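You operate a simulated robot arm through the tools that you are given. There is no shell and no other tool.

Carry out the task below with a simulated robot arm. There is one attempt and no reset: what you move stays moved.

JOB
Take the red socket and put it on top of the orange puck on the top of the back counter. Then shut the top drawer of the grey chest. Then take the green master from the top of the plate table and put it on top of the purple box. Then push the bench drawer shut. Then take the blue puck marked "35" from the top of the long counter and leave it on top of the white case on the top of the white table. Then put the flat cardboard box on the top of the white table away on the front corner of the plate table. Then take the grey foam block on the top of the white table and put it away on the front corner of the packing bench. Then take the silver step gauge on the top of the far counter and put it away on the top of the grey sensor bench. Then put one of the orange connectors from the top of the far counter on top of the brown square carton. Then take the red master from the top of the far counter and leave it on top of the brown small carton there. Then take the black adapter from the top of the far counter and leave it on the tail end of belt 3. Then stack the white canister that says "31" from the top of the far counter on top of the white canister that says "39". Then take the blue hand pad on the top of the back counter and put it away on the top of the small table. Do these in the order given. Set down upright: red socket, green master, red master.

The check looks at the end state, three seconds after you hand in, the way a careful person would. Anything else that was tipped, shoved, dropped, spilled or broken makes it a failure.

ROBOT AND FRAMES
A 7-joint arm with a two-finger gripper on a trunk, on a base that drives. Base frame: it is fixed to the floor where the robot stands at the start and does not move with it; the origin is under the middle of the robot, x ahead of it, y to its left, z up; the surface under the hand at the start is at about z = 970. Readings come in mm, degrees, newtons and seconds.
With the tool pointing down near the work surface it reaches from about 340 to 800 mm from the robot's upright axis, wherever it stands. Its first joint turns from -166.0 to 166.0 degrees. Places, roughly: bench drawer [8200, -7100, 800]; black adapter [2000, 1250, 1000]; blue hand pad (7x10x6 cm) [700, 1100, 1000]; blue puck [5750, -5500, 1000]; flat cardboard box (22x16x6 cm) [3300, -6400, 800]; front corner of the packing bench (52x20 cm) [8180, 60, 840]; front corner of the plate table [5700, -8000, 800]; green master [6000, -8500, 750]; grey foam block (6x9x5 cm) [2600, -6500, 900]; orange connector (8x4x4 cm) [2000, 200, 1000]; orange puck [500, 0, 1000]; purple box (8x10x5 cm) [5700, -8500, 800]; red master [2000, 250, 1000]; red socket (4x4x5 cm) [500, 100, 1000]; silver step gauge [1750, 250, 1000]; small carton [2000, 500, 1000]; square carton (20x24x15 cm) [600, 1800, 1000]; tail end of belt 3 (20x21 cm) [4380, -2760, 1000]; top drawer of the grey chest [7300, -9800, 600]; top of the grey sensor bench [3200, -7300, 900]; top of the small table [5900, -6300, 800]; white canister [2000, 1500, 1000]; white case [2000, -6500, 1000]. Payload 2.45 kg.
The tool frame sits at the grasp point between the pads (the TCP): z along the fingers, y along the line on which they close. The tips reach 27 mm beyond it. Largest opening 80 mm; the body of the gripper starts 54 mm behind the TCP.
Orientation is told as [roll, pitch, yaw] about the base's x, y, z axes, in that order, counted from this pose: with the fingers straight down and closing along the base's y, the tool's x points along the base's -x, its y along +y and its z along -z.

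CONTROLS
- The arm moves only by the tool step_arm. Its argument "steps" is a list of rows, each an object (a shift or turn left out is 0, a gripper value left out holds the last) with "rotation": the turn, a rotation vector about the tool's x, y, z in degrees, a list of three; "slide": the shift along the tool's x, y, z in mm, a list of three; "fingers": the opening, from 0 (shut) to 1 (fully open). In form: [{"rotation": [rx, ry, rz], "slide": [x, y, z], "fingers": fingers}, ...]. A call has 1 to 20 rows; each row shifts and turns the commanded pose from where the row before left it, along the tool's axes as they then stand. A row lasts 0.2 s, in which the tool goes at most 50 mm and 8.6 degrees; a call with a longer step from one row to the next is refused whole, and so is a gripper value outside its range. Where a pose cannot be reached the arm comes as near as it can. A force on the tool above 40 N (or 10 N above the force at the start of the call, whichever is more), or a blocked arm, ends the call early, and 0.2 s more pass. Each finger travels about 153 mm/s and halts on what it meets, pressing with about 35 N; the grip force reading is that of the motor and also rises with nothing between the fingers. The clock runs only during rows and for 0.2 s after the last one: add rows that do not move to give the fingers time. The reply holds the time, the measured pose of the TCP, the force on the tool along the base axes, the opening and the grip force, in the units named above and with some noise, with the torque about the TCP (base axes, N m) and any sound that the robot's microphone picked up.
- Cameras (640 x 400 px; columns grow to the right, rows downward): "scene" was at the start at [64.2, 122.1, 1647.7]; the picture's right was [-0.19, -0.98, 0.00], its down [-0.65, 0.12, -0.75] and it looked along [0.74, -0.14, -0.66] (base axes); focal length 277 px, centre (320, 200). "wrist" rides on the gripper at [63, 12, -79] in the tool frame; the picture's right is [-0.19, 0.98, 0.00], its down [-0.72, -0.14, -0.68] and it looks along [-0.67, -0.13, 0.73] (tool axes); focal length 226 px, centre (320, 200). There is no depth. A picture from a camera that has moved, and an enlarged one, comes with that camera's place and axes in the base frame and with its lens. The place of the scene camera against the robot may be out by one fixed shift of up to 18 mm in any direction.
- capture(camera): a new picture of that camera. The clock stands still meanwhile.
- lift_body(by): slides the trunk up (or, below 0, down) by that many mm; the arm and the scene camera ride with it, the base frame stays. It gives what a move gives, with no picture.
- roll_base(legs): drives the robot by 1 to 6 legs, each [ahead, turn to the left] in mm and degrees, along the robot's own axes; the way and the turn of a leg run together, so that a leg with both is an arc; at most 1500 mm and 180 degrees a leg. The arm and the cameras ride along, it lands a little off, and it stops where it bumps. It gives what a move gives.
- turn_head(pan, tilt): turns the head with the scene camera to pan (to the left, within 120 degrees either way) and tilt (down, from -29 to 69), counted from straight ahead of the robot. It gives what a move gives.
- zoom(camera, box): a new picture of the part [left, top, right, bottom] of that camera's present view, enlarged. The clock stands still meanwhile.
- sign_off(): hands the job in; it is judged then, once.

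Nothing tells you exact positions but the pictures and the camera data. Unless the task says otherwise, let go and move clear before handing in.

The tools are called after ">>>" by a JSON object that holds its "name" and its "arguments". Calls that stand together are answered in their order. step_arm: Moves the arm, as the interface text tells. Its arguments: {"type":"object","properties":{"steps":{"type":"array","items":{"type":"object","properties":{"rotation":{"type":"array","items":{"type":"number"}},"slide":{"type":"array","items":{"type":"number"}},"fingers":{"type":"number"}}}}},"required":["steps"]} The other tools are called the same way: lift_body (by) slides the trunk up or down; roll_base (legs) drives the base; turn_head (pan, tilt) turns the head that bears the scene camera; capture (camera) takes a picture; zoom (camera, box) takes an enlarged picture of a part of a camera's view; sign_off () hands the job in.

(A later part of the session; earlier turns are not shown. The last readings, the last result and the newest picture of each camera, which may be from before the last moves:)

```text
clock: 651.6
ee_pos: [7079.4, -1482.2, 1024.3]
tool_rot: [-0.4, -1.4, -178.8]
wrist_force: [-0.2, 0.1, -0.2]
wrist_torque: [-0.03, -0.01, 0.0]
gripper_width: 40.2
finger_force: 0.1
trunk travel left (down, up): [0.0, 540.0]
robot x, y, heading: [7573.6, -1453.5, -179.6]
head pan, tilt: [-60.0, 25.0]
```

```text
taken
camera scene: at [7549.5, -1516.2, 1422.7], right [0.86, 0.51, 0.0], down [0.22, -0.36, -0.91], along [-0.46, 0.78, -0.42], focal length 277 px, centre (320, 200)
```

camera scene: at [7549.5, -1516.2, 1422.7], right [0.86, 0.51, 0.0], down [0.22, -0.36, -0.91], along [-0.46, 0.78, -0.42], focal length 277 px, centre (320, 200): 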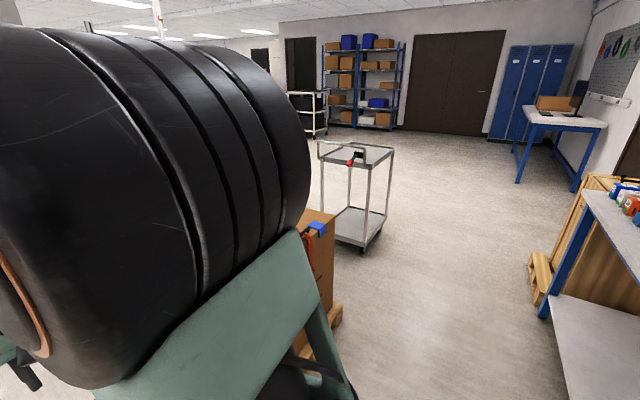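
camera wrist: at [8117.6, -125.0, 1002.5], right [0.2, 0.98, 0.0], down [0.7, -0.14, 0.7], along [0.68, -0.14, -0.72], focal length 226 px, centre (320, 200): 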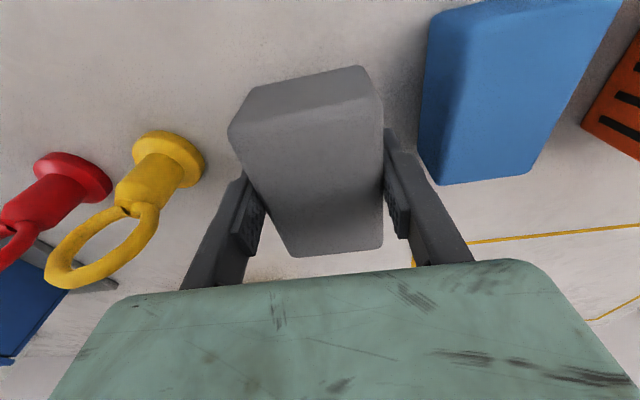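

The stand with the tester is at x below 5360, y below -1869; the wooden-sided counter with a rack post farther ahead should be the far counter. I drive west between pallet and stand.

>>> {"name": "roll_base", "arguments": {"legs": [[0, -3], [1500, 0], [300, 0]]}}

>>> {"name": "turn_head", "arguments": {"pan": 0, "tilt": 12}}

>>> {"name": "capture", "arguments": {"camera": "scene"}}

>>> {"name": "turn_head", "arguments": {"pan": -40, "tilt": 15}}

>>> {"name": "capture", "arguments": {"camera": "scene"}}

```text
clock: 660.7
ee_pos: [5355.4, -1392.4, 1025.8]
tool_rot: [-0.4, -1.3, 178.9]
wrist_force: [0.8, -0.1, 0.2]
wrist_torque: [0.04, -0.01, -0.03]
gripper_width: 39.9
finger_force: 0.1
trunk travel left (down, up): [0.0, 540.0]
robot x, y, heading: [5847.7, -1385.5, 177.9]
head pan, tilt: [-60.0, 25.0]
```

```text
clock: 662.0
ee_pos: [5355.0, -1393.0, 1025.9]
tool_rot: [-0.4, -1.3, 178.7]
wrist_force: [-0.3, 0.1, -0.7]
wrist_torque: [0.0, -0.04, -0.02]
gripper_width: 40.0
finger_force: 0.0
trunk travel left (down, up): [0.0, 540.0]
robot x, y, heading: [5848.0, -1383.1, 178.0]
head pan, tilt: [0.0, 12.0]
```

```text
taken
camera scene: at [5773.5, -1523.7, 1443.8], right [0.03, 1.0, 0.0], down [0.21, -0.01, -0.98], along [-0.98, 0.03, -0.21], focal length 277 px, centre (320, 200)
```

scene: 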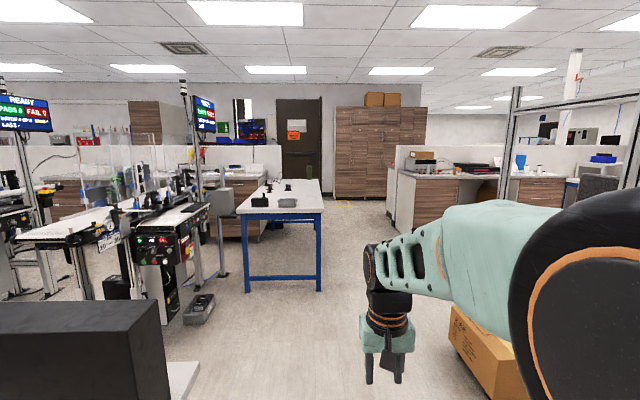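

```text
clock: 663.1
ee_pos: [5354.9, -1392.9, 1024.5]
tool_rot: [-0.4, -1.4, 178.8]
wrist_force: [0.2, 1.3, 0.3]
wrist_torque: [0.02, 0.0, 0.04]
gripper_width: 39.9
finger_force: 0.1
trunk travel left (down, up): [0.0, 540.0]
robot x, y, heading: [5851.6, -1384.4, 178.3]
head pan, tilt: [-40.0, 15.0]
```

```text
taken
camera scene: at [5797.0, -1464.5, 1438.9], right [0.67, 0.75, 0.0], down [0.19, -0.17, -0.97], along [-0.72, 0.64, -0.26], focal length 277 px, centre (320, 200)
```

scene: 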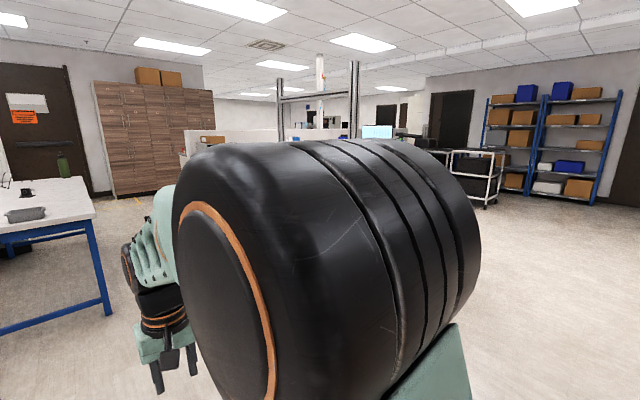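

I see the far counter (wood fronts) beyond a steel gantry frame and a carton on the floor at right. I zoom in there.

>>> {"name": "turn_head", "arguments": {"pan": 0, "tilt": 12}}

>>> {"name": "zoom", "arguments": {"camera": "scene", "box": [380, 120, 620, 270]}}

>>> {"name": "zoom", "arguments": {"camera": "scene", "box": [200, 130, 440, 280]}}

```text
clock: 664.2
ee_pos: [5354.5, -1392.8, 1026.8]
tool_rot: [-0.4, -1.3, 178.9]
wrist_force: [-0.5, 0.8, 0.3]
wrist_torque: [0.01, 0.0, 0.0]
gripper_width: 39.9
finger_force: 0.0
trunk travel left (down, up): [0.0, 540.0]
robot x, y, heading: [5854.0, -1383.8, 177.9]
head pan, tilt: [0.0, 12.0]
```

```text
2.67 times, centred on (500, 195) of scene
camera zoom: at [5773.5, -1523.7, 1443.8], right [0.03, 1.0, 0.0], down [0.21, -0.01, -0.98], along [-0.98, 0.03, -0.21], focal length 738 px, centre (-160, 213)
```

zoom: 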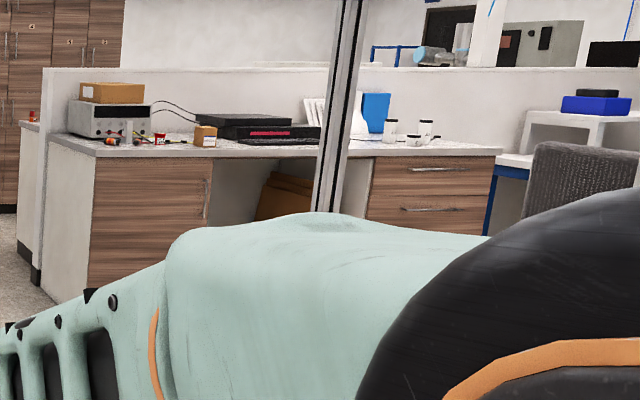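

```text
2.67 times, centred on (320, 205) of scene
camera zoom: at [5773.5, -1523.7, 1443.8], right [0.03, 1.0, 0.0], down [0.21, -0.01, -0.98], along [-0.98, 0.03, -0.21], focal length 738 px, centre (320, 187)
```

zoom: 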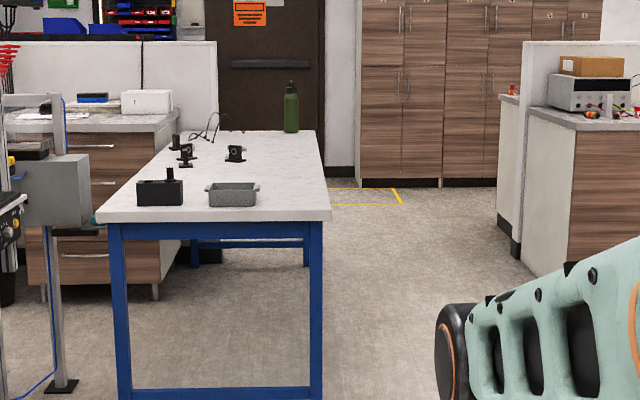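

To see past the arm I turn the robot a bit to the right and look over its left side.

>>> {"name": "roll_base", "arguments": {"legs": [[0, -60]]}}

>>> {"name": "turn_head", "arguments": {"pan": 30, "tilt": 18}}

>>> {"name": "capture", "arguments": {"camera": "scene"}}

```text
clock: 667.2
ee_pos: [5586.4, -965.3, 1025.6]
tool_rot: [-0.4, -1.4, 119.9]
wrist_force: [0.0, 0.1, -0.4]
wrist_torque: [-0.01, -0.01, 0.01]
gripper_width: 39.7
finger_force: 0.2
trunk travel left (down, up): [0.0, 540.0]
robot x, y, heading: [5848.9, -1382.0, 119.2]
head pan, tilt: [0.0, 12.0]
```

```text
clock: 668.2
ee_pos: [5586.0, -965.5, 1025.2]
tool_rot: [-0.4, -1.3, 120.0]
wrist_force: [-0.1, 0.1, -0.5]
wrist_torque: [-0.03, 0.0, 0.0]
gripper_width: 39.9
finger_force: 0.0
trunk travel left (down, up): [0.0, 540.0]
robot x, y, heading: [5854.4, -1384.8, 119.2]
head pan, tilt: [30.0, 18.0]
```

```text
taken
camera scene: at [5658.7, -1423.9, 1434.0], right [0.51, 0.86, 0.0], down [0.27, -0.16, -0.95], along [-0.82, 0.49, -0.31], focal length 277 px, centre (320, 200)
```

scene: 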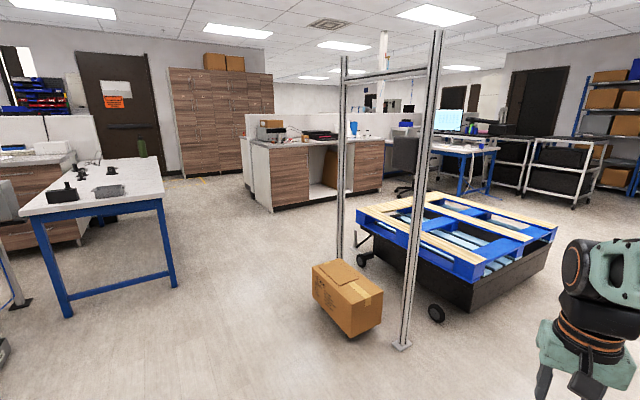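

Now the layout is clear: the far counter's front face runs along x about 1980 from y -60 to 2100; a floor carton (x 4040–4525, y -520…-240), a gantry and a pallet lift lie to its east. I go west through the lane at y about -980.

>>> {"name": "roll_base", "arguments": {"legs": [[0, 41.4], [1220, 0], [0, 19], [1500, 0], [450, 0]]}}

>>> {"name": "turn_head", "arguments": {"pan": 0, "tilt": 20}}

>>> {"name": "capture", "arguments": {"camera": "scene"}}

```text
clock: 686.7
ee_pos: [2267.6, -1017.5, 1025.5]
tool_rot: [-0.3, -1.3, -178.0]
wrist_force: [-0.5, -0.2, 0.6]
wrist_torque: [-0.02, 0.03, 0.02]
gripper_width: 39.9
finger_force: 0.0
trunk travel left (down, up): [0.0, 540.0]
robot x, y, heading: [2763.3, -981.6, -178.4]
head pan, tilt: [30.0, 18.0]
```

```text
clock: 687.6
ee_pos: [2266.9, -1016.6, 1024.7]
tool_rot: [-0.4, -1.3, -178.1]
wrist_force: [0.0, 0.3, 1.0]
wrist_torque: [0.0, 0.0, -0.01]
gripper_width: 40.1
finger_force: 0.0
trunk travel left (down, up): [0.0, 540.0]
robot x, y, heading: [2759.7, -975.6, -178.3]
head pan, tilt: [0.0, 20.0]
```

```text
taken
camera scene: at [2691.7, -1123.9, 1430.8], right [-0.02, 1.0, 0.0], down [0.34, 0.01, -0.94], along [-0.94, -0.02, -0.34], focal length 277 px, centre (320, 200)
```

scene: 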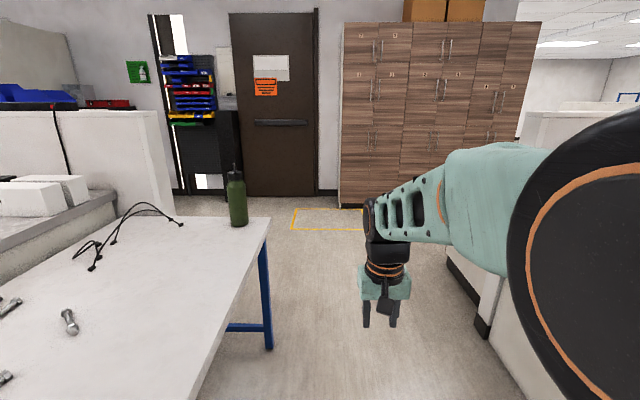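

The lane here is narrow for my long rear (the bottle table's edge is at y about -1430), so I back away northward at an angle before turning north, then drive to y about +250.

>>> {"name": "roll_base", "arguments": {"legs": [[0, 23], [-420, 0], [0, -114.7], [1050, 0]]}}

>>> {"name": "turn_head", "arguments": {"pan": 75, "tilt": 25}}

>>> {"name": "capture", "arguments": {"camera": "scene"}}

```text
clock: 701.4
ee_pos: [3201.1, 740.5, 1025.5]
tool_rot: [-0.4, -1.2, 87.6]
wrist_force: [-0.2, -0.8, -0.4]
wrist_torque: [-0.03, -0.02, 0.0]
gripper_width: 40.2
finger_force: 0.1
trunk travel left (down, up): [0.0, 540.0]
robot x, y, heading: [3203.3, 246.7, 87.0]
head pan, tilt: [0.0, 20.0]
```

```text
clock: 702.9
ee_pos: [3200.8, 739.6, 1024.7]
tool_rot: [-0.4, -1.3, 87.7]
wrist_force: [-0.5, 0.4, 0.6]
wrist_torque: [-0.03, 0.01, -0.03]
gripper_width: 39.9
finger_force: 0.1
trunk travel left (down, up): [0.0, 540.0]
robot x, y, heading: [3198.2, 243.8, 87.1]
head pan, tilt: [75.0, 25.0]
```

```text
taken
camera scene: at [2973.2, 258.7, 1422.7], right [0.31, 0.95, 0.0], down [0.4, -0.13, -0.91], along [-0.86, 0.28, -0.42], focal length 277 px, centre (320, 200)
```

scene: 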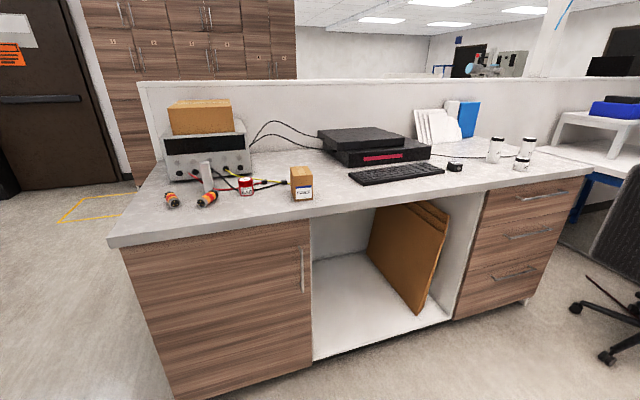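

A fine view of the far counter: instrument with a box on it, two orange connectors, a silver step gauge, the red master, the small brown carton, keyboard, black adapter, and white canisters. I zoom in.

>>> {"name": "zoom", "arguments": {"camera": "scene", "box": [130, 80, 330, 230]}}

>>> {"name": "zoom", "arguments": {"camera": "scene", "box": [400, 80, 600, 205]}}

```text
2.67 times, centred on (230, 155) of scene
camera zoom: at [2973.2, 258.7, 1422.7], right [0.31, 0.95, 0.0], down [0.4, -0.13, -0.91], along [-0.86, 0.28, -0.42], focal length 738 px, centre (560, 320)
```

zoom: 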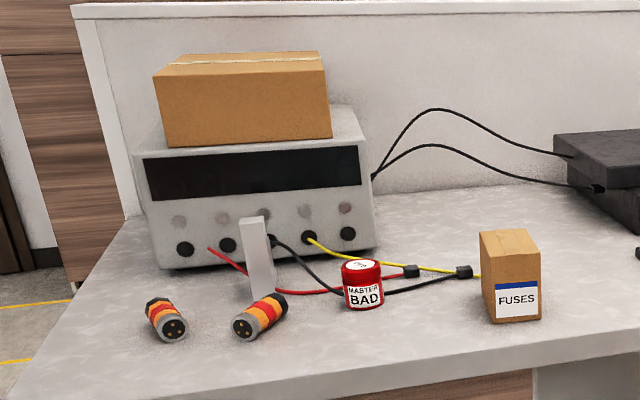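

```text
3.20 times, centred on (500, 142) of scene
camera zoom: at [2973.2, 258.7, 1422.7], right [0.31, 0.95, 0.0], down [0.4, -0.13, -0.91], along [-0.86, 0.28, -0.42], focal length 885 px, centre (-256, 384)
```

zoom: 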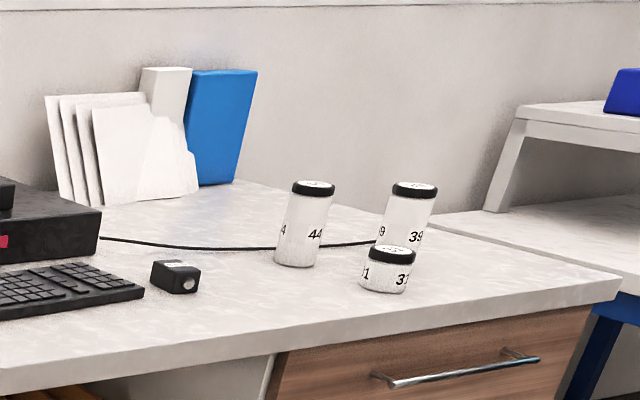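

The silver step gauge is the upright silver bar between the connectors, at about [1826, 125]. There isn't room to turn here beside the gantry and pallet lift, so I back out, shift west to x about 2700, and then turn to face the counter.

>>> {"name": "roll_base", "arguments": {"legs": [[-900, 0], [0, 93], [460, 0], [0, -90], [800, 0], [0, 90]]}}

>>> {"name": "lift_body", "arguments": {"by": 230}}

>>> {"name": "turn_head", "arguments": {"pan": 5, "tilt": 35}}

>>> {"name": "capture", "arguments": {"camera": "scene"}}

```text
clock: 726.0
ee_pos: [2236.5, 163.7, 1025.7]
tool_rot: [-0.4, -1.4, 176.2]
wrist_force: [0.0, -0.6, 0.4]
wrist_torque: [-0.03, 0.0, 0.01]
gripper_width: 39.9
finger_force: 0.0
trunk travel left (down, up): [0.0, 540.0]
robot x, y, heading: [2728.9, 151.0, 175.6]
head pan, tilt: [75.0, 25.0]
```

```text
clock: 728.4
ee_pos: [2236.9, 164.9, 1255.4]
tool_rot: [-0.4, -1.3, 176.2]
wrist_force: [0.1, -0.3, -1.1]
wrist_torque: [0.01, -0.01, -0.03]
gripper_width: 40.0
finger_force: 0.2
trunk travel left (down, up): [-230.0, 310.0]
robot x, y, heading: [2732.5, 154.4, 175.8]
head pan, tilt: [75.0, 25.0]
```

```text
clock: 729.8
ee_pos: [2236.2, 164.9, 1254.9]
tool_rot: [-0.4, -1.2, 176.3]
wrist_force: [0.0, 0.1, 0.0]
wrist_torque: [0.03, -0.03, 0.0]
gripper_width: 40.2
finger_force: 0.1
trunk travel left (down, up): [-230.0, 310.0]
robot x, y, heading: [2736.2, 153.2, 175.6]
head pan, tilt: [5.0, 35.0]
```

```text
taken
camera scene: at [2654.1, 8.0, 1636.9], right [-0.01, 1.0, 0.0], down [0.57, 0.01, -0.82], along [-0.82, -0.01, -0.57], focal length 277 px, centre (320, 200)
```

scene: 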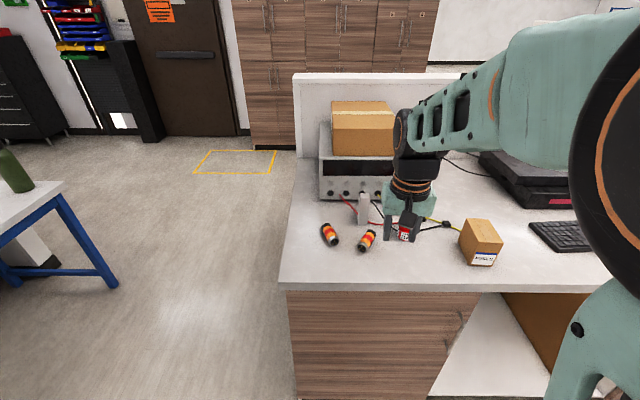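

I'm in front of the counter (its front edge at x about 2120). I drive 170 mm closer and look with the wrist camera.

>>> {"name": "roll_base", "arguments": {"legs": [[165, 0]]}}

>>> {"name": "step_arm", "arguments": {"steps": [{"slide": [-40, 0, 20], "fingers": 1}, {"slide": [-40, 0, 20]}, {"slide": [-40, 0, 20]}, {"slide": [-30, 0, 10]}, {}]}}

>>> {"name": "capture", "arguments": {"camera": "wrist"}}

>>> {"name": "capture", "arguments": {"camera": "scene"}}

```text
clock: 731.2
ee_pos: [2070.8, 179.4, 1255.6]
tool_rot: [-0.4, -1.2, 176.2]
wrist_force: [0.2, 0.0, 0.3]
wrist_torque: [0.02, -0.04, 0.01]
gripper_width: 40.1
finger_force: 0.2
trunk travel left (down, up): [-230.0, 310.0]
robot x, y, heading: [2569.4, 163.7, 175.4]
head pan, tilt: [5.0, 35.0]
```

```text
clock: 732.5
ee_pos: [1922.2, 191.0, 1186.3]
tool_rot: [-0.5, -1.2, 176.2]
wrist_force: [-0.2, 0.2, 0.0]
wrist_torque: [-0.01, -0.01, -0.01]
gripper_width: 79.9
finger_force: 0.0
trunk travel left (down, up): [-230.0, 310.0]
robot x, y, heading: [2567.0, 169.5, 175.4]
head pan, tilt: [5.0, 35.0]
```

```text
taken
camera wrist: at [1986.9, 173.6, 1265.7], right [-0.26, -0.97, 0.0], down [-0.69, 0.18, 0.7], along [-0.67, 0.18, -0.72], focal length 226 px, centre (320, 200)
```

wrist: 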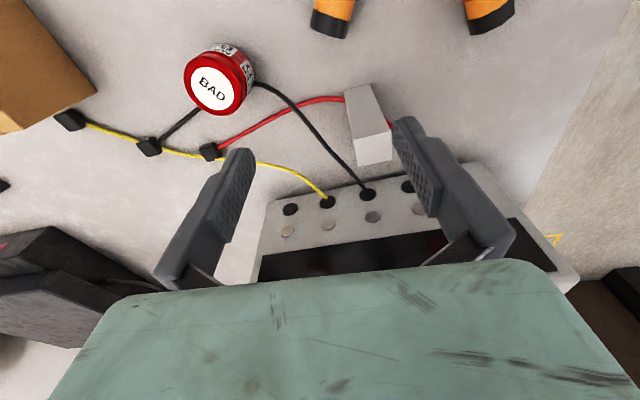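

```text
taken
camera scene: at [2489.2, 21.0, 1637.0], right [-0.01, 1.0, 0.0], down [0.57, 0.01, -0.82], along [-0.82, -0.01, -0.57], focal length 277 px, centre (320, 200)
```

scene: 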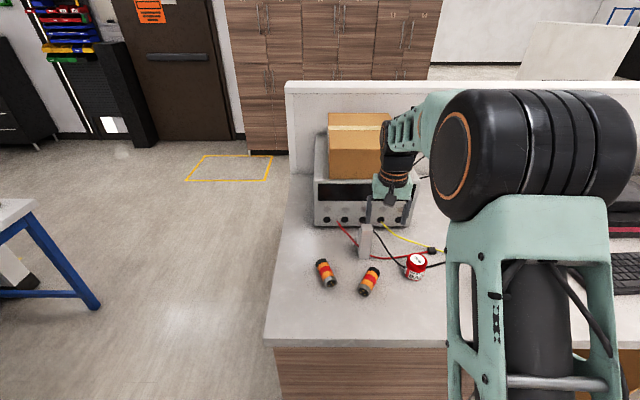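

The gauge stands at about [1872, 152], its top near z 1095; the red lead passes by its foot, so I'll grip it high up. I go above it for a closer look.

>>> {"name": "step_arm", "arguments": {"steps": [{"slide": [-24, 21, 0]}, {"slide": [-23, 21, 0]}, {}]}}

>>> {"name": "capture", "arguments": {"camera": "wrist"}}

>>> {"name": "zoom", "arguments": {"camera": "scene", "box": [280, 150, 480, 310]}}

```text
clock: 733.2
ee_pos: [1872.8, 152.1, 1190.4]
tool_rot: [-0.4, -1.2, 176.3]
wrist_force: [0.1, -0.8, -0.6]
wrist_torque: [0.01, 0.02, -0.03]
gripper_width: 80.2
finger_force: 0.1
trunk travel left (down, up): [-230.0, 310.0]
robot x, y, heading: [2568.8, 168.0, 175.4]
head pan, tilt: [5.0, 35.0]
```

```text
taken
camera wrist: at [1936.7, 134.1, 1268.5], right [-0.26, -0.97, 0.0], down [-0.69, 0.18, 0.7], along [-0.67, 0.18, -0.72], focal length 226 px, centre (320, 200)
```

wrist: 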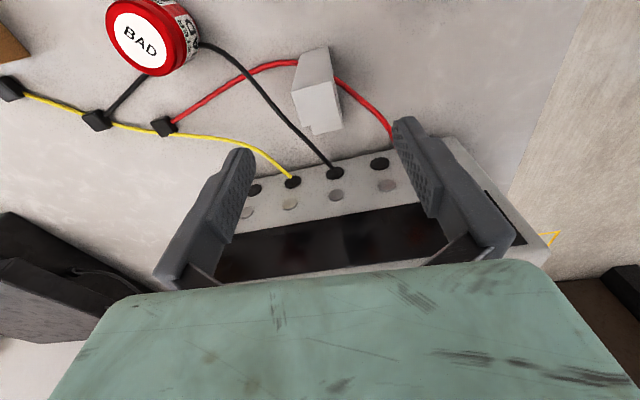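

```text
2.50 times, centred on (380, 230) of scene
camera zoom: at [2489.1, 21.1, 1636.9], right [-0.01, 1.0, 0.0], down [0.57, 0.01, -0.82], along [-0.82, -0.01, -0.57], focal length 691 px, centre (170, 125)
```

zoom: 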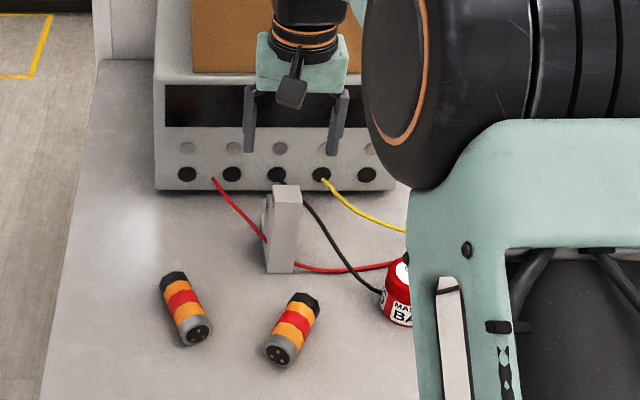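

The gauge's top is about 35 × 33 mm at [1868, 155], z 1085. I centre over it, go down and grip its upper part.

>>> {"name": "step_arm", "arguments": {"steps": [{"slide": [-5, -3, 30]}, {"slide": [0, 0, 40]}, {"slide": [0, 0, 35]}, {"slide": [0, 0, 25]}, {}]}}

>>> {"name": "capture", "arguments": {"camera": "wrist"}}

>>> {"name": "zoom", "arguments": {"camera": "scene", "box": [280, 170, 440, 300]}}

```text
clock: 734.5
ee_pos: [1862.7, 153.6, 1058.0]
tool_rot: [-0.5, -1.3, 176.2]
wrist_force: [-0.5, 0.6, 0.7]
wrist_torque: [-0.01, -0.03, 0.01]
gripper_width: 79.9
finger_force: 0.0
trunk travel left (down, up): [-230.0, 310.0]
robot x, y, heading: [2565.5, 166.6, 175.5]
head pan, tilt: [5.0, 35.0]
```

```text
taken
camera wrist: at [1927.6, 136.0, 1136.2], right [-0.26, -0.97, 0.0], down [-0.69, 0.18, 0.7], along [-0.67, 0.18, -0.71], focal length 226 px, centre (320, 200)
```

wrist: 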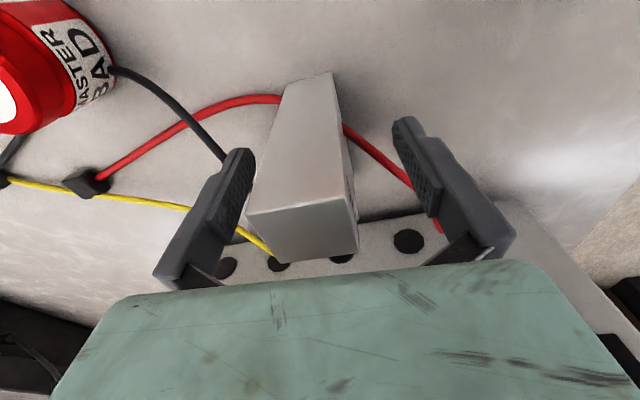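

```text
3.08 times, centred on (360, 235) of scene
camera zoom: at [2488.9, 21.0, 1636.9], right [-0.01, 1.0, 0.0], down [0.57, 0.01, -0.82], along [-0.82, -0.01, -0.57], focal length 851 px, centre (197, 92)
```

zoom: 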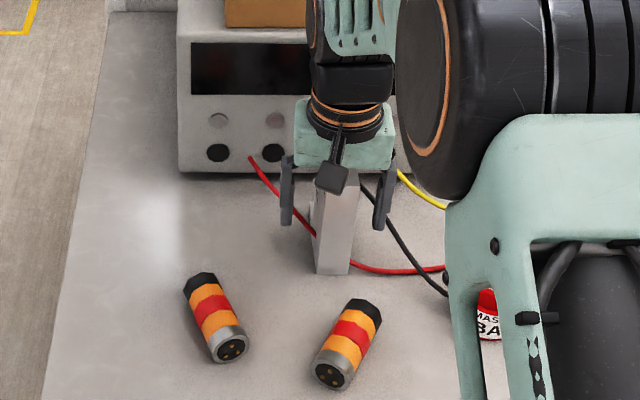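

The gauge is squarely between the fingers. I close and lift.

>>> {"name": "step_arm", "arguments": {"steps": [{"fingers": 0}, {"fingers": 0}, {"fingers": 0}, {}]}}

>>> {"name": "step_arm", "arguments": {"steps": [{"slide": [0, 0, -15]}, {"slide": [0, 0, -25]}, {"slide": [0, 0, -35]}, {"slide": [0, 0, -35]}, {}]}}

>>> {"name": "capture", "arguments": {"camera": "wrist"}}

>>> {"name": "zoom", "arguments": {"camera": "scene", "box": [280, 130, 440, 260]}}

```text
clock: 735.5
ee_pos: [1863.2, 153.3, 1056.3]
tool_rot: [-0.4, -1.3, 176.2]
wrist_force: [0.2, 0.3, -0.6]
wrist_torque: [-0.05, -0.04, -0.04]
gripper_width: 31.4
finger_force: 34.9
trunk travel left (down, up): [-230.0, 310.0]
robot x, y, heading: [2568.8, 165.5, 175.6]
head pan, tilt: [5.0, 35.0]
```

```text
clock: 736.6
ee_pos: [1864.1, 152.4, 1168.7]
tool_rot: [-0.5, -1.4, 176.2]
wrist_force: [-0.2, 0.7, -3.0]
wrist_torque: [0.03, -0.03, 0.02]
gripper_width: 31.6
finger_force: 35.0
trunk travel left (down, up): [-230.0, 310.0]
robot x, y, heading: [2565.4, 163.8, 175.4]
head pan, tilt: [5.0, 35.0]
```

```text
taken
camera wrist: at [1929.2, 135.2, 1247.2], right [-0.26, -0.97, 0.0], down [-0.69, 0.18, 0.7], along [-0.67, 0.18, -0.72], focal length 226 px, centre (320, 200)
```

wrist: 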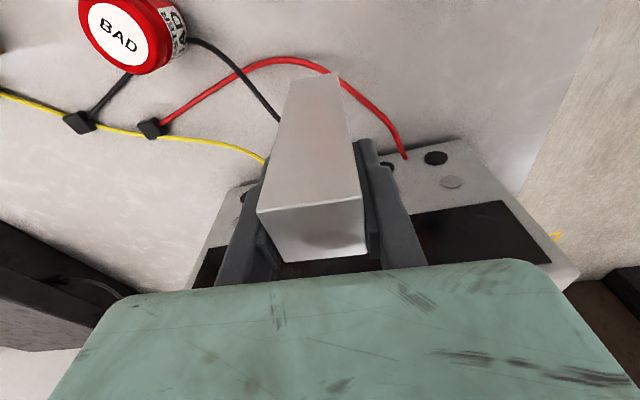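

```text
3.08 times, centred on (360, 195) of scene
camera zoom: at [2488.5, 21.0, 1636.8], right [-0.01, 1.0, 0.0], down [0.57, 0.01, -0.82], along [-0.82, -0.01, -0.57], focal length 851 px, centre (197, 215)
```

zoom: 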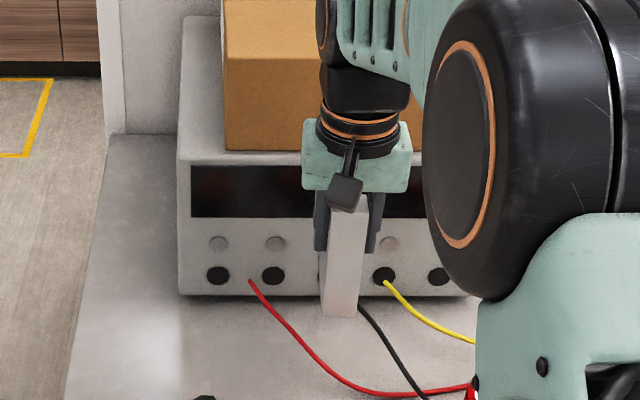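

The gauge is held firmly. I draw the arm in and drive: out from the counter, west around the partition, then down the first aisle toward the sensor bench.

>>> {"name": "step_arm", "arguments": {"steps": [{"slide": [30, 0, -20]}, {"slide": [40, 0, -20]}, {"slide": [40, 0, 0]}, {"slide": [40, 0, 0]}, {"slide": [40, 0, 0]}, {}]}}

>>> {"name": "roll_base", "arguments": {"legs": [[-200, 0], [0, 94.5], [870, 0], [0, -90]]}}

>>> {"name": "turn_head", "arguments": {"pan": 0, "tilt": 20}}

>>> {"name": "capture", "arguments": {"camera": "scene"}}

```text
clock: 738.0
ee_pos: [2056.2, 140.7, 1201.9]
tool_rot: [-0.4, -1.3, 176.2]
wrist_force: [0.3, -0.2, -2.8]
wrist_torque: [0.01, -0.02, 0.01]
gripper_width: 31.7
finger_force: 34.9
trunk travel left (down, up): [-230.0, 310.0]
robot x, y, heading: [2567.3, 163.5, 175.4]
head pan, tilt: [5.0, 35.0]
```

```text
clock: 751.8
ee_pos: [2282.1, -802.6, 1203.2]
tool_rot: [-0.4, -1.3, -175.4]
wrist_force: [-0.6, 0.3, -3.1]
wrist_torque: [0.01, -0.07, 0.01]
gripper_width: 31.6
finger_force: 34.9
trunk travel left (down, up): [-230.0, 310.0]
robot x, y, heading: [2783.7, -705.1, -176.3]
head pan, tilt: [5.0, 35.0]
```

```text
clock: 752.5
ee_pos: [2282.1, -803.4, 1201.0]
tool_rot: [-0.4, -1.3, -175.3]
wrist_force: [0.8, -0.6, -2.6]
wrist_torque: [-0.02, -0.03, 0.0]
gripper_width: 31.5
finger_force: 35.5
trunk travel left (down, up): [-230.0, 310.0]
robot x, y, heading: [2784.4, -703.5, -176.0]
head pan, tilt: [0.0, 20.0]
```

```text
taken
camera scene: at [2721.7, -851.6, 1660.7], right [-0.07, 1.0, 0.0], down [0.34, 0.02, -0.94], along [-0.94, -0.06, -0.34], focal length 277 px, centre (320, 200)
```

scene: 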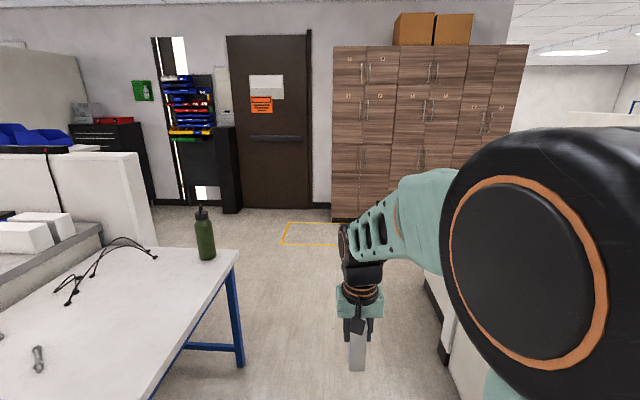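

>>> {"name": "roll_base", "arguments": {"legs": [[0, -2.4], [1500, 0], [660, 0], [0, 88]]}}

>>> {"name": "roll_base", "arguments": {"legs": [[1500, 0]]}}

```text
clock: 767.6
ee_pos: [626.4, -1264.5, 1202.3]
tool_rot: [-0.5, -1.3, -91.4]
wrist_force: [-0.1, -0.2, -3.2]
wrist_torque: [0.06, -0.01, 0.01]
gripper_width: 31.4
finger_force: 34.4
trunk travel left (down, up): [-230.0, 310.0]
robot x, y, heading: [577.2, -756.3, -92.1]
head pan, tilt: [0.0, 20.0]
```

```text
clock: 774.8
ee_pos: [567.2, -2711.4, 1201.1]
tool_rot: [-0.4, -1.4, -91.7]
wrist_force: [0.0, -0.2, -3.3]
wrist_torque: [0.03, -0.03, 0.02]
gripper_width: 31.4
finger_force: 34.8
trunk travel left (down, up): [-230.0, 310.0]
robot x, y, heading: [524.6, -2202.6, -92.3]
head pan, tilt: [0.0, 20.0]
```

>>> {"name": "roll_base", "arguments": {"legs": [[0, 3.2], [1500, 0], [1500, 0], [1500, 0], [590, 0]]}}

>>> {"name": "roll_base", "arguments": {"legs": [[0, 89.5]]}}

>>> {"name": "turn_head", "arguments": {"pan": 10, "tilt": 20}}

>>> {"name": "capture", "arguments": {"camera": "scene"}}

```text
clock: 799.6
ee_pos: [1035.5, -7769.5, 1201.4]
tool_rot: [-0.4, -1.3, -83.7]
wrist_force: [0.2, -1.5, -3.0]
wrist_torque: [0.03, -0.01, 0.01]
gripper_width: 31.6
finger_force: 34.6
trunk travel left (down, up): [-230.0, 310.0]
robot x, y, heading: [920.9, -7273.7, -84.5]
head pan, tilt: [0.0, 20.0]
```

```text
clock: 804.0
ee_pos: [1422.5, -7155.4, 1202.6]
tool_rot: [-0.4, -1.3, 6.3]
wrist_force: [-0.8, 0.0, -2.9]
wrist_torque: [-0.04, 0.02, 0.03]
gripper_width: 31.5
finger_force: 35.1
trunk travel left (down, up): [-230.0, 310.0]
robot x, y, heading: [922.0, -7270.7, 5.7]
head pan, tilt: [0.0, 20.0]
```

```text
clock: 804.7
ee_pos: [1421.4, -7154.6, 1201.7]
tool_rot: [-0.4, -1.3, 6.3]
wrist_force: [-0.2, -0.2, -3.0]
wrist_torque: [0.0, 0.05, 0.02]
gripper_width: 31.5
finger_force: 35.6
trunk travel left (down, up): [-230.0, 310.0]
robot x, y, heading: [922.2, -7269.0, 5.5]
head pan, tilt: [10.0, 20.0]
```

```text
taken
camera scene: at [979.7, -7108.6, 1660.7], right [0.27, -0.96, 0.0], down [-0.33, -0.09, -0.94], along [0.9, 0.25, -0.34], focal length 277 px, centre (320, 200)
```

scene: 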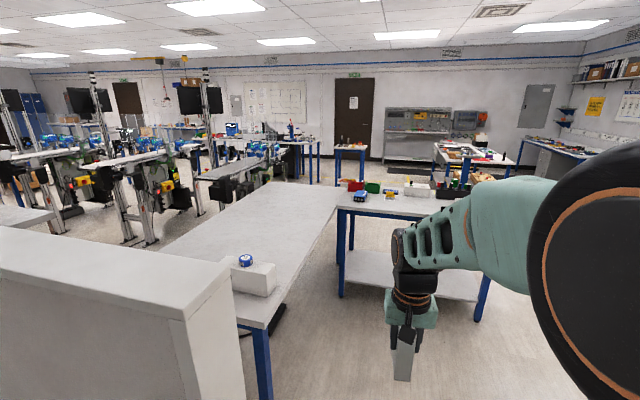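

The puck still sits on the white case. I drive on to the west side of the sensor bench.

>>> {"name": "roll_base", "arguments": {"legs": [[0, -8], [1380, 0]]}}

>>> {"name": "turn_head", "arguments": {"pan": 10, "tilt": 35}}

>>> {"name": "capture", "arguments": {"camera": "scene"}}

```text
clock: 812.3
ee_pos: [2828.8, -7282.8, 1200.8]
tool_rot: [-0.3, -1.2, -1.6]
wrist_force: [0.7, -0.2, -2.2]
wrist_torque: [-0.01, 0.03, -0.01]
gripper_width: 31.3
finger_force: 35.4
trunk travel left (down, up): [-230.0, 310.0]
robot x, y, heading: [2318.3, -7328.9, -2.5]
head pan, tilt: [10.0, 20.0]
```

```text
clock: 813.0
ee_pos: [2829.0, -7284.3, 1201.5]
tool_rot: [-0.4, -1.3, -1.7]
wrist_force: [0.1, 1.2, -2.0]
wrist_torque: [-0.01, 0.04, 0.01]
gripper_width: 31.1
finger_force: 35.2
trunk travel left (down, up): [-230.0, 310.0]
robot x, y, heading: [2316.6, -7324.6, -2.3]
head pan, tilt: [10.0, 35.0]
```

```text
taken
camera scene: at [2393.0, -7176.6, 1636.9], right [0.13, -0.99, 0.0], down [-0.57, -0.08, -0.82], along [0.81, 0.11, -0.57], focal length 277 px, centre (320, 200)
```

scene: 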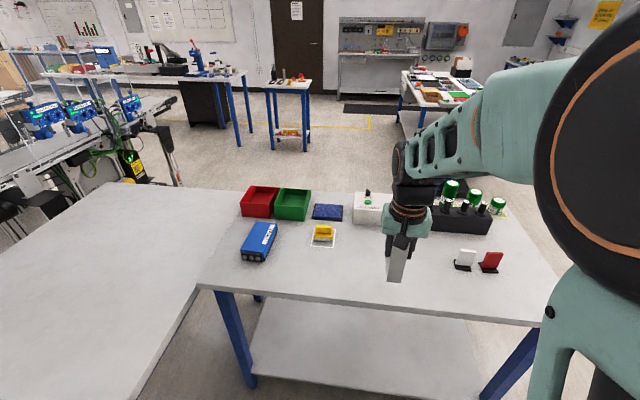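

The middle of the bench's near half is free. I come 120 mm closer and bring the gauge over about [3080, -7320].

>>> {"name": "roll_base", "arguments": {"legs": [[120, 0]]}}

>>> {"name": "step_arm", "arguments": {"steps": [{"slide": [-33, -7, 10]}, {"slide": [-33, -7, 30]}, {"slide": [-33, -7, 40]}, {"slide": [-33, -6, 40]}, {"slide": [0, 0, 40]}, {}]}}

>>> {"name": "capture", "arguments": {"camera": "scene"}}

>>> {"name": "capture", "arguments": {"camera": "wrist"}}

```text
clock: 814.3
ee_pos: [2948.2, -7288.2, 1201.4]
tool_rot: [-0.3, -1.2, -1.6]
wrist_force: [-0.3, -0.5, -3.5]
wrist_torque: [-0.02, 0.07, -0.02]
gripper_width: 31.5
finger_force: 34.8
trunk travel left (down, up): [-230.0, 310.0]
robot x, y, heading: [2435.8, -7332.8, -2.1]
head pan, tilt: [10.0, 35.0]
```

```text
refused: row 3 steps farther than a row can; nothing moved
```

```text
taken
camera scene: at [2513.2, -7181.3, 1636.8], right [0.14, -0.99, 0.0], down [-0.57, -0.08, -0.82], along [0.81, 0.11, -0.57], focal length 277 px, centre (320, 200)
```

scene: 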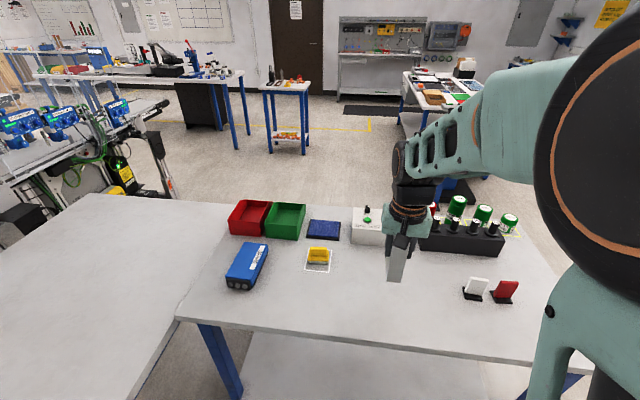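

```text
taken
camera wrist: at [2884.4, -7272.0, 1279.9], right [0.22, 0.98, 0.0], down [0.7, -0.16, 0.7], along [0.68, -0.16, -0.72], focal length 226 px, centre (320, 200)
```

wrist: 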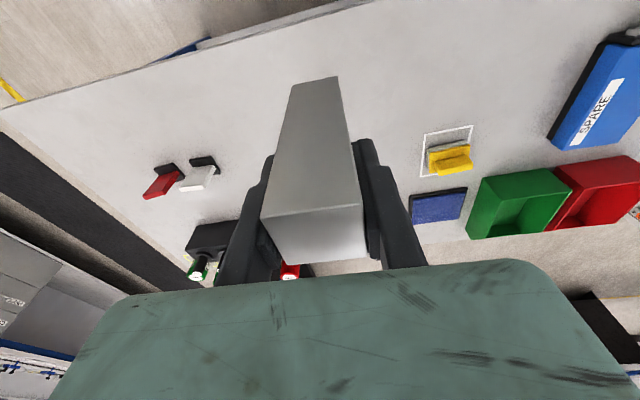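

>>> {"name": "step_arm", "arguments": {"steps": [{"slide": [-33, -7, 10]}, {"slide": [-33, -7, 25]}, {"slide": [-33, -7, 30]}, {"slide": [-33, -6, 30]}, {"slide": [0, 0, 45]}, {"slide": [0, 0, 45]}, {}, {}]}}

>>> {"name": "zoom", "arguments": {"camera": "scene", "box": [240, 180, 560, 360]}}

>>> {"name": "capture", "arguments": {"camera": "wrist"}}

```text
clock: 816.1
ee_pos: [3083.0, -7318.3, 1018.4]
tool_rot: [-0.4, -1.3, -1.6]
wrist_force: [0.5, 0.7, -2.4]
wrist_torque: [0.01, 0.04, 0.0]
gripper_width: 31.2
finger_force: 35.7
trunk travel left (down, up): [-230.0, 310.0]
robot x, y, heading: [2434.8, -7328.9, -2.3]
head pan, tilt: [10.0, 35.0]
```

```text
2.00 times, centred on (400, 270) of scene
camera zoom: at [2511.7, -7181.3, 1636.9], right [0.14, -0.99, 0.0], down [-0.57, -0.08, -0.82], along [0.81, 0.11, -0.57], focal length 553 px, centre (160, 60)
```

zoom: 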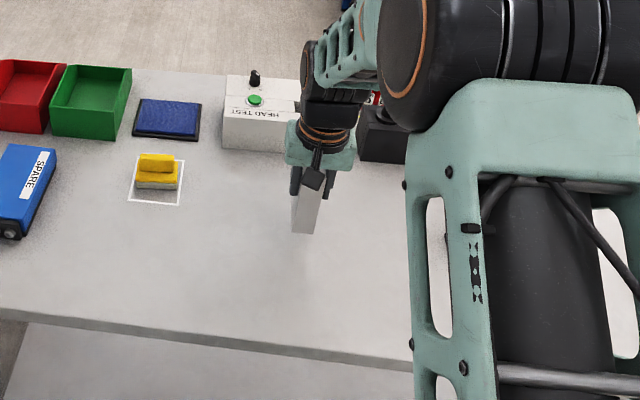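

```text
taken
camera wrist: at [3018.7, -7303.9, 1096.6], right [0.22, 0.98, 0.0], down [0.7, -0.16, 0.7], along [0.68, -0.16, -0.72], focal length 226 px, centre (320, 200)
```

wrist: 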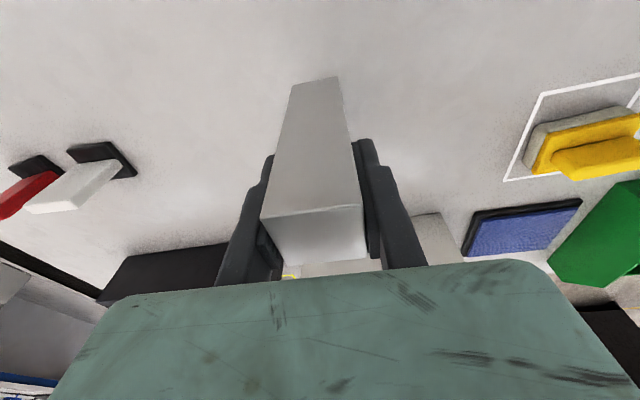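

The spot is clear on all sides. I lower the gauge, slowly at the end.

>>> {"name": "step_arm", "arguments": {"steps": [{"slide": [0, 0, 35]}, {"slide": [0, 0, 30]}, {"slide": [0, 0, 12]}, {}]}}

>>> {"name": "step_arm", "arguments": {"steps": [{"slide": [0, 0, 3]}, {"slide": [0, 0, 3]}, {"slide": [0, 0, 3]}, {}]}}

>>> {"name": "step_arm", "arguments": {"steps": [{"slide": [0, 0, 2]}, {"slide": [0, 0, 2]}, {"slide": [0, 0, 2]}, {}]}}

>>> {"name": "zoom", "arguments": {"camera": "scene", "box": [340, 210, 460, 330]}}

```text
clock: 816.7
ee_pos: [3087.8, -7319.9, 965.7]
tool_rot: [-0.2, -2.1, -1.6]
wrist_force: [-3.6, 0.4, 16.4]
wrist_torque: [0.3, 0.53, 0.06]
gripper_width: 31.2
finger_force: 34.7
trunk travel left (down, up): [-230.0, 310.0]
robot x, y, heading: [2437.7, -7334.2, -2.0]
head pan, tilt: [10.0, 35.0]
stopped in row 3: the force on the tool passed its limit at 70 N (the readings are from after the stop); the commanded pose is now the measured one
```

```text
clock: 817.2
ee_pos: [3089.7, -7320.9, 965.5]
tool_rot: [-0.3, -2.5, -1.6]
wrist_force: [-2.9, -0.5, 16.5]
wrist_torque: [0.29, 0.55, 0.09]
gripper_width: 31.3
finger_force: 35.0
trunk travel left (down, up): [-230.0, 310.0]
robot x, y, heading: [2438.7, -7334.9, -2.1]
head pan, tilt: [10.0, 35.0]
stopped in row 2: the force on the tool passed its limit at 43 N (the readings are from after the stop); the commanded pose is now the measured one
```

```text
clock: 817.8
ee_pos: [3091.7, -7319.8, 966.4]
tool_rot: [-0.2, -2.9, -1.7]
wrist_force: [-1.0, 0.1, 13.9]
wrist_torque: [0.3, 0.5, 0.06]
gripper_width: 31.4
finger_force: 35.3
trunk travel left (down, up): [-230.0, 310.0]
robot x, y, heading: [2435.7, -7332.9, -2.0]
head pan, tilt: [10.0, 35.0]
stopped in row 2: the force on the tool passed its limit at 42 N (the readings are from after the stop); the commanded pose is now the measured one
```

```text
3.33 times, centred on (400, 270) of scene
camera zoom: at [2510.0, -7181.4, 1636.9], right [0.14, -0.99, 0.0], down [-0.57, -0.08, -0.82], along [0.81, 0.11, -0.57], focal length 922 px, centre (53, -33)
```

zoom: 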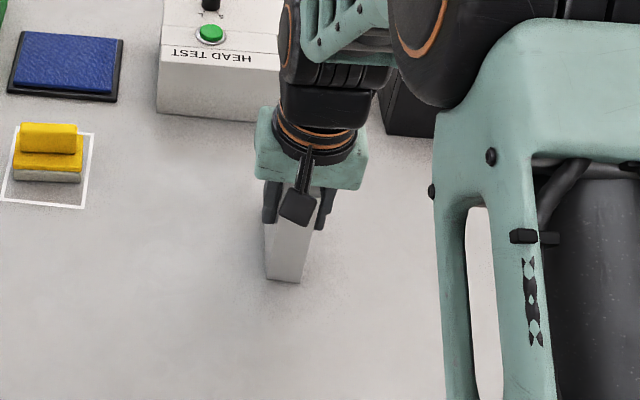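

The bench came sooner than reckoned (its top is about z 880). I ease up 4 mm, take out the small tilt, and set it down gently again.

>>> {"name": "step_arm", "arguments": {"steps": [{"slide": [0, 0, -4], "rotation": [0, 1.6, 0]}, {}, {}]}}

>>> {"name": "zoom", "arguments": {"camera": "scene", "box": [340, 210, 460, 330]}}

>>> {"name": "capture", "arguments": {"camera": "wrist"}}

```text
clock: 818.6
ee_pos: [3092.2, -7320.6, 966.0]
tool_rot: [-0.1, -1.1, -1.6]
wrist_force: [2.9, 1.3, 6.2]
wrist_torque: [0.19, -0.85, 0.0]
gripper_width: 31.5
finger_force: 35.0
trunk travel left (down, up): [-230.0, 310.0]
robot x, y, heading: [2439.0, -7330.1, -2.2]
head pan, tilt: [10.0, 35.0]
```

```text
3.33 times, centred on (400, 270) of scene
camera zoom: at [2511.6, -7181.2, 1636.9], right [0.14, -0.99, 0.0], down [-0.57, -0.08, -0.82], along [0.81, 0.11, -0.57], focal length 922 px, centre (53, -33)
```

zoom: 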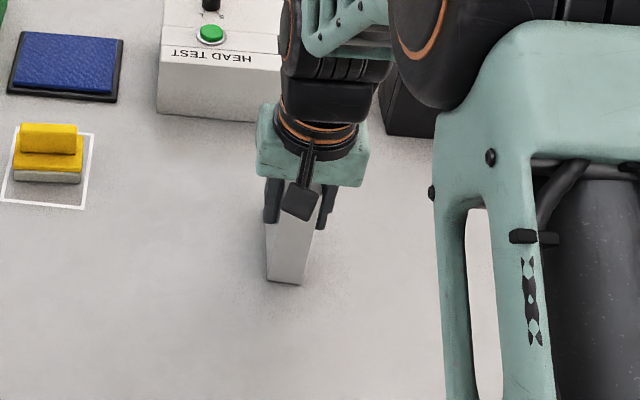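

```text
taken
camera wrist: at [3028.1, -7306.1, 1045.7], right [0.22, 0.98, 0.0], down [0.7, -0.16, 0.7], along [0.68, -0.15, -0.72], focal length 226 px, centre (320, 200)
```

wrist: 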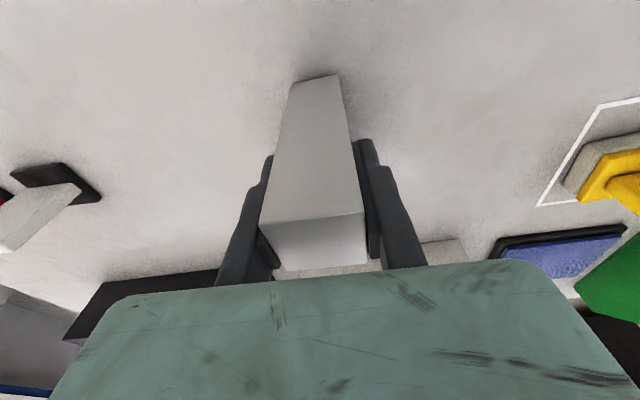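

>>> {"name": "step_arm", "arguments": {"steps": [{"slide": [0, 0, -2]}, {}, {}]}}

```text
clock: 819.4
ee_pos: [3090.4, -7321.4, 968.2]
tool_rot: [-0.4, -1.0, -1.6]
wrist_force: [0.6, 0.5, -2.7]
wrist_torque: [-0.01, 0.03, -0.03]
gripper_width: 31.5
finger_force: 34.9
trunk travel left (down, up): [-230.0, 310.0]
robot x, y, heading: [2436.4, -7334.4, -2.4]
head pan, tilt: [10.0, 35.0]
```

It hangs free just above the bench. I touch down lightly (1–2 mm) and release.

>>> {"name": "step_arm", "arguments": {"steps": [{"slide": [0, 0, 1]}, {}]}}

>>> {"name": "zoom", "arguments": {"camera": "wrist", "box": [220, 50, 420, 290]}}

```text
clock: 820.0
ee_pos: [3091.6, -7321.5, 968.3]
tool_rot: [-0.3, -1.0, -1.6]
wrist_force: [1.1, 0.1, -3.1]
wrist_torque: [0.02, -0.01, 0.0]
gripper_width: 31.6
finger_force: 35.0
trunk travel left (down, up): [-230.0, 310.0]
robot x, y, heading: [2438.8, -7333.4, -2.3]
head pan, tilt: [10.0, 35.0]
```

```text
1.67 times, centred on (320, 170) of wrist
camera zoom: at [3027.7, -7306.2, 1047.4], right [0.22, 0.98, 0.0], down [0.7, -0.16, 0.7], along [0.68, -0.15, -0.72], focal length 377 px, centre (320, 250)
```

zoom: 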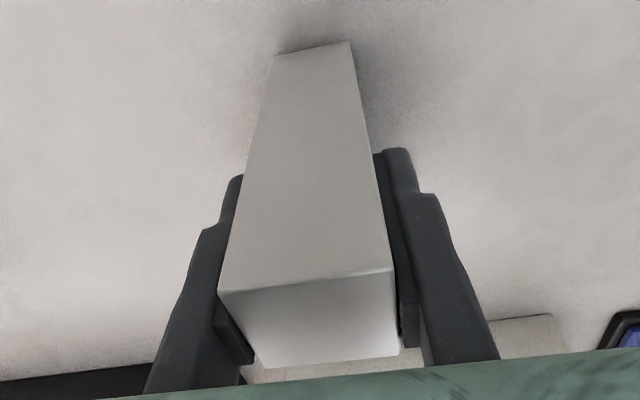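

>>> {"name": "step_arm", "arguments": {"steps": [{"slide": [0, 0, 1.5]}, {}]}}

```text
clock: 820.6
ee_pos: [3092.5, -7320.0, 967.2]
tool_rot: [-0.4, -1.0, -1.6]
wrist_force: [-0.2, 0.2, -3.1]
wrist_torque: [0.02, 0.03, 0.02]
gripper_width: 31.3
finger_force: 35.4
trunk travel left (down, up): [-230.0, 310.0]
robot x, y, heading: [2440.1, -7333.2, -2.3]
head pan, tilt: [10.0, 35.0]
```

>>> {"name": "step_arm", "arguments": {"steps": [{"slide": [0, 0, 1]}, {}]}}

```text
clock: 821.2
ee_pos: [3093.3, -7321.6, 967.0]
tool_rot: [-0.2, -1.3, -1.6]
wrist_force: [0.9, 2.5, 4.8]
wrist_torque: [0.3, -0.52, 0.15]
gripper_width: 31.5
finger_force: 34.9
trunk travel left (down, up): [-230.0, 310.0]
robot x, y, heading: [2439.6, -7330.9, -2.4]
head pan, tilt: [10.0, 35.0]
```

Light contact. I open fully and rise straight up.

>>> {"name": "step_arm", "arguments": {"steps": [{"fingers": 1}, {"fingers": 1}, {}, {"slide": [0, 0, -30]}, {"slide": [0, 0, -40]}, {"slide": [0, 0, -45]}, {"slide": [0, 0, -40]}, {}]}}

>>> {"name": "zoom", "arguments": {"camera": "scene", "box": [300, 190, 500, 330]}}

>>> {"name": "capture", "arguments": {"camera": "wrist"}}

```text
clock: 823.0
ee_pos: [3087.1, -7321.0, 1121.4]
tool_rot: [-0.3, -1.0, -1.7]
wrist_force: [0.5, -0.3, 0.8]
wrist_torque: [-0.03, -0.02, -0.03]
gripper_width: 79.9
finger_force: 0.1
trunk travel left (down, up): [-230.0, 310.0]
robot x, y, heading: [2436.1, -7329.6, -2.3]
head pan, tilt: [10.0, 35.0]
```

```text
2.86 times, centred on (400, 260) of scene
camera zoom: at [2511.9, -7181.3, 1636.8], right [0.14, -0.99, 0.0], down [-0.57, -0.08, -0.82], along [0.81, 0.11, -0.57], focal length 790 px, centre (91, 29)
```

zoom: 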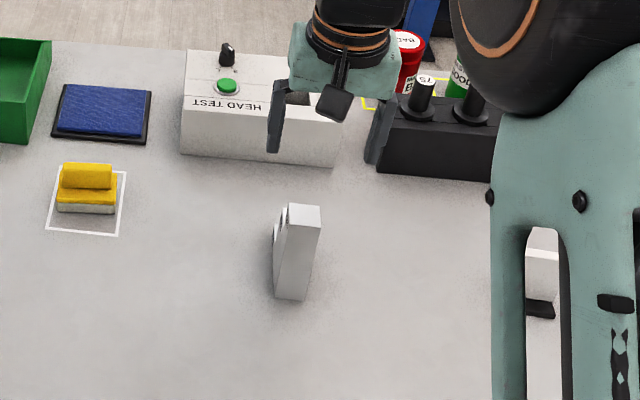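

```text
taken
camera wrist: at [3023.6, -7307.4, 1200.5], right [0.22, 0.98, 0.0], down [0.7, -0.16, 0.69], along [0.68, -0.15, -0.72], focal length 226 px, centre (320, 200)
```

wrist: 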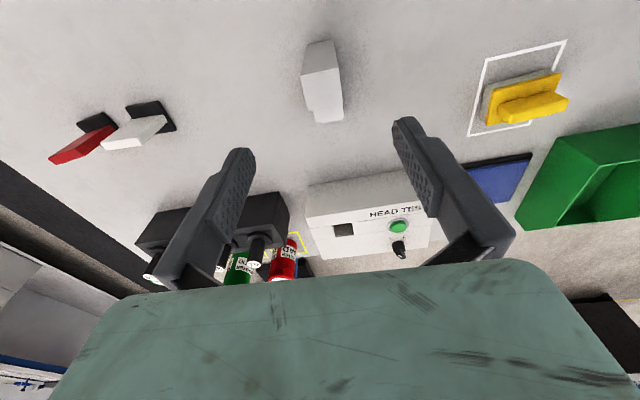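

The step gauge stands upright on the sensor bench. Now back to the far counter for an orange connector: I pull the arm in, reverse out west and drive north up the aisle.

>>> {"name": "step_arm", "arguments": {"steps": [{"slide": [35, 0, -30], "fingers": 0.6}, {"slide": [35, 0, -30]}, {"slide": [35, 0, -20]}, {"slide": [35, 0, 0]}, {}]}}

>>> {"name": "roll_base", "arguments": {"legs": [[-1500, 0], [-330, 0], [0, 92.5]]}}

>>> {"name": "roll_base", "arguments": {"legs": [[1500, 0]]}}

```text
clock: 824.2
ee_pos: [2945.6, -7316.0, 1199.0]
tool_rot: [-0.3, -1.1, -1.6]
wrist_force: [0.1, 0.1, -0.3]
wrist_torque: [0.01, 0.0, -0.02]
gripper_width: 47.7
finger_force: 0.0
trunk travel left (down, up): [-230.0, 310.0]
robot x, y, heading: [2439.3, -7333.6, -2.3]
head pan, tilt: [10.0, 35.0]
```

```text
clock: 837.5
ee_pos: [541.8, -6762.6, 1198.5]
tool_rot: [-0.2, -1.1, 90.8]
wrist_force: [0.7, -0.9, 0.1]
wrist_torque: [-0.02, -0.03, -0.01]
gripper_width: 48.3
finger_force: 0.0
trunk travel left (down, up): [-230.0, 310.0]
robot x, y, heading: [579.3, -7269.8, 90.2]
head pan, tilt: [10.0, 35.0]
```

```text
clock: 845.0
ee_pos: [560.5, -5241.5, 1198.4]
tool_rot: [-0.2, -1.1, 89.7]
wrist_force: [0.1, 0.4, 0.7]
wrist_torque: [0.0, 0.01, 0.0]
gripper_width: 47.9
finger_force: 0.1
trunk travel left (down, up): [-230.0, 310.0]
robot x, y, heading: [586.0, -5745.9, 89.1]
head pan, tilt: [10.0, 35.0]
```

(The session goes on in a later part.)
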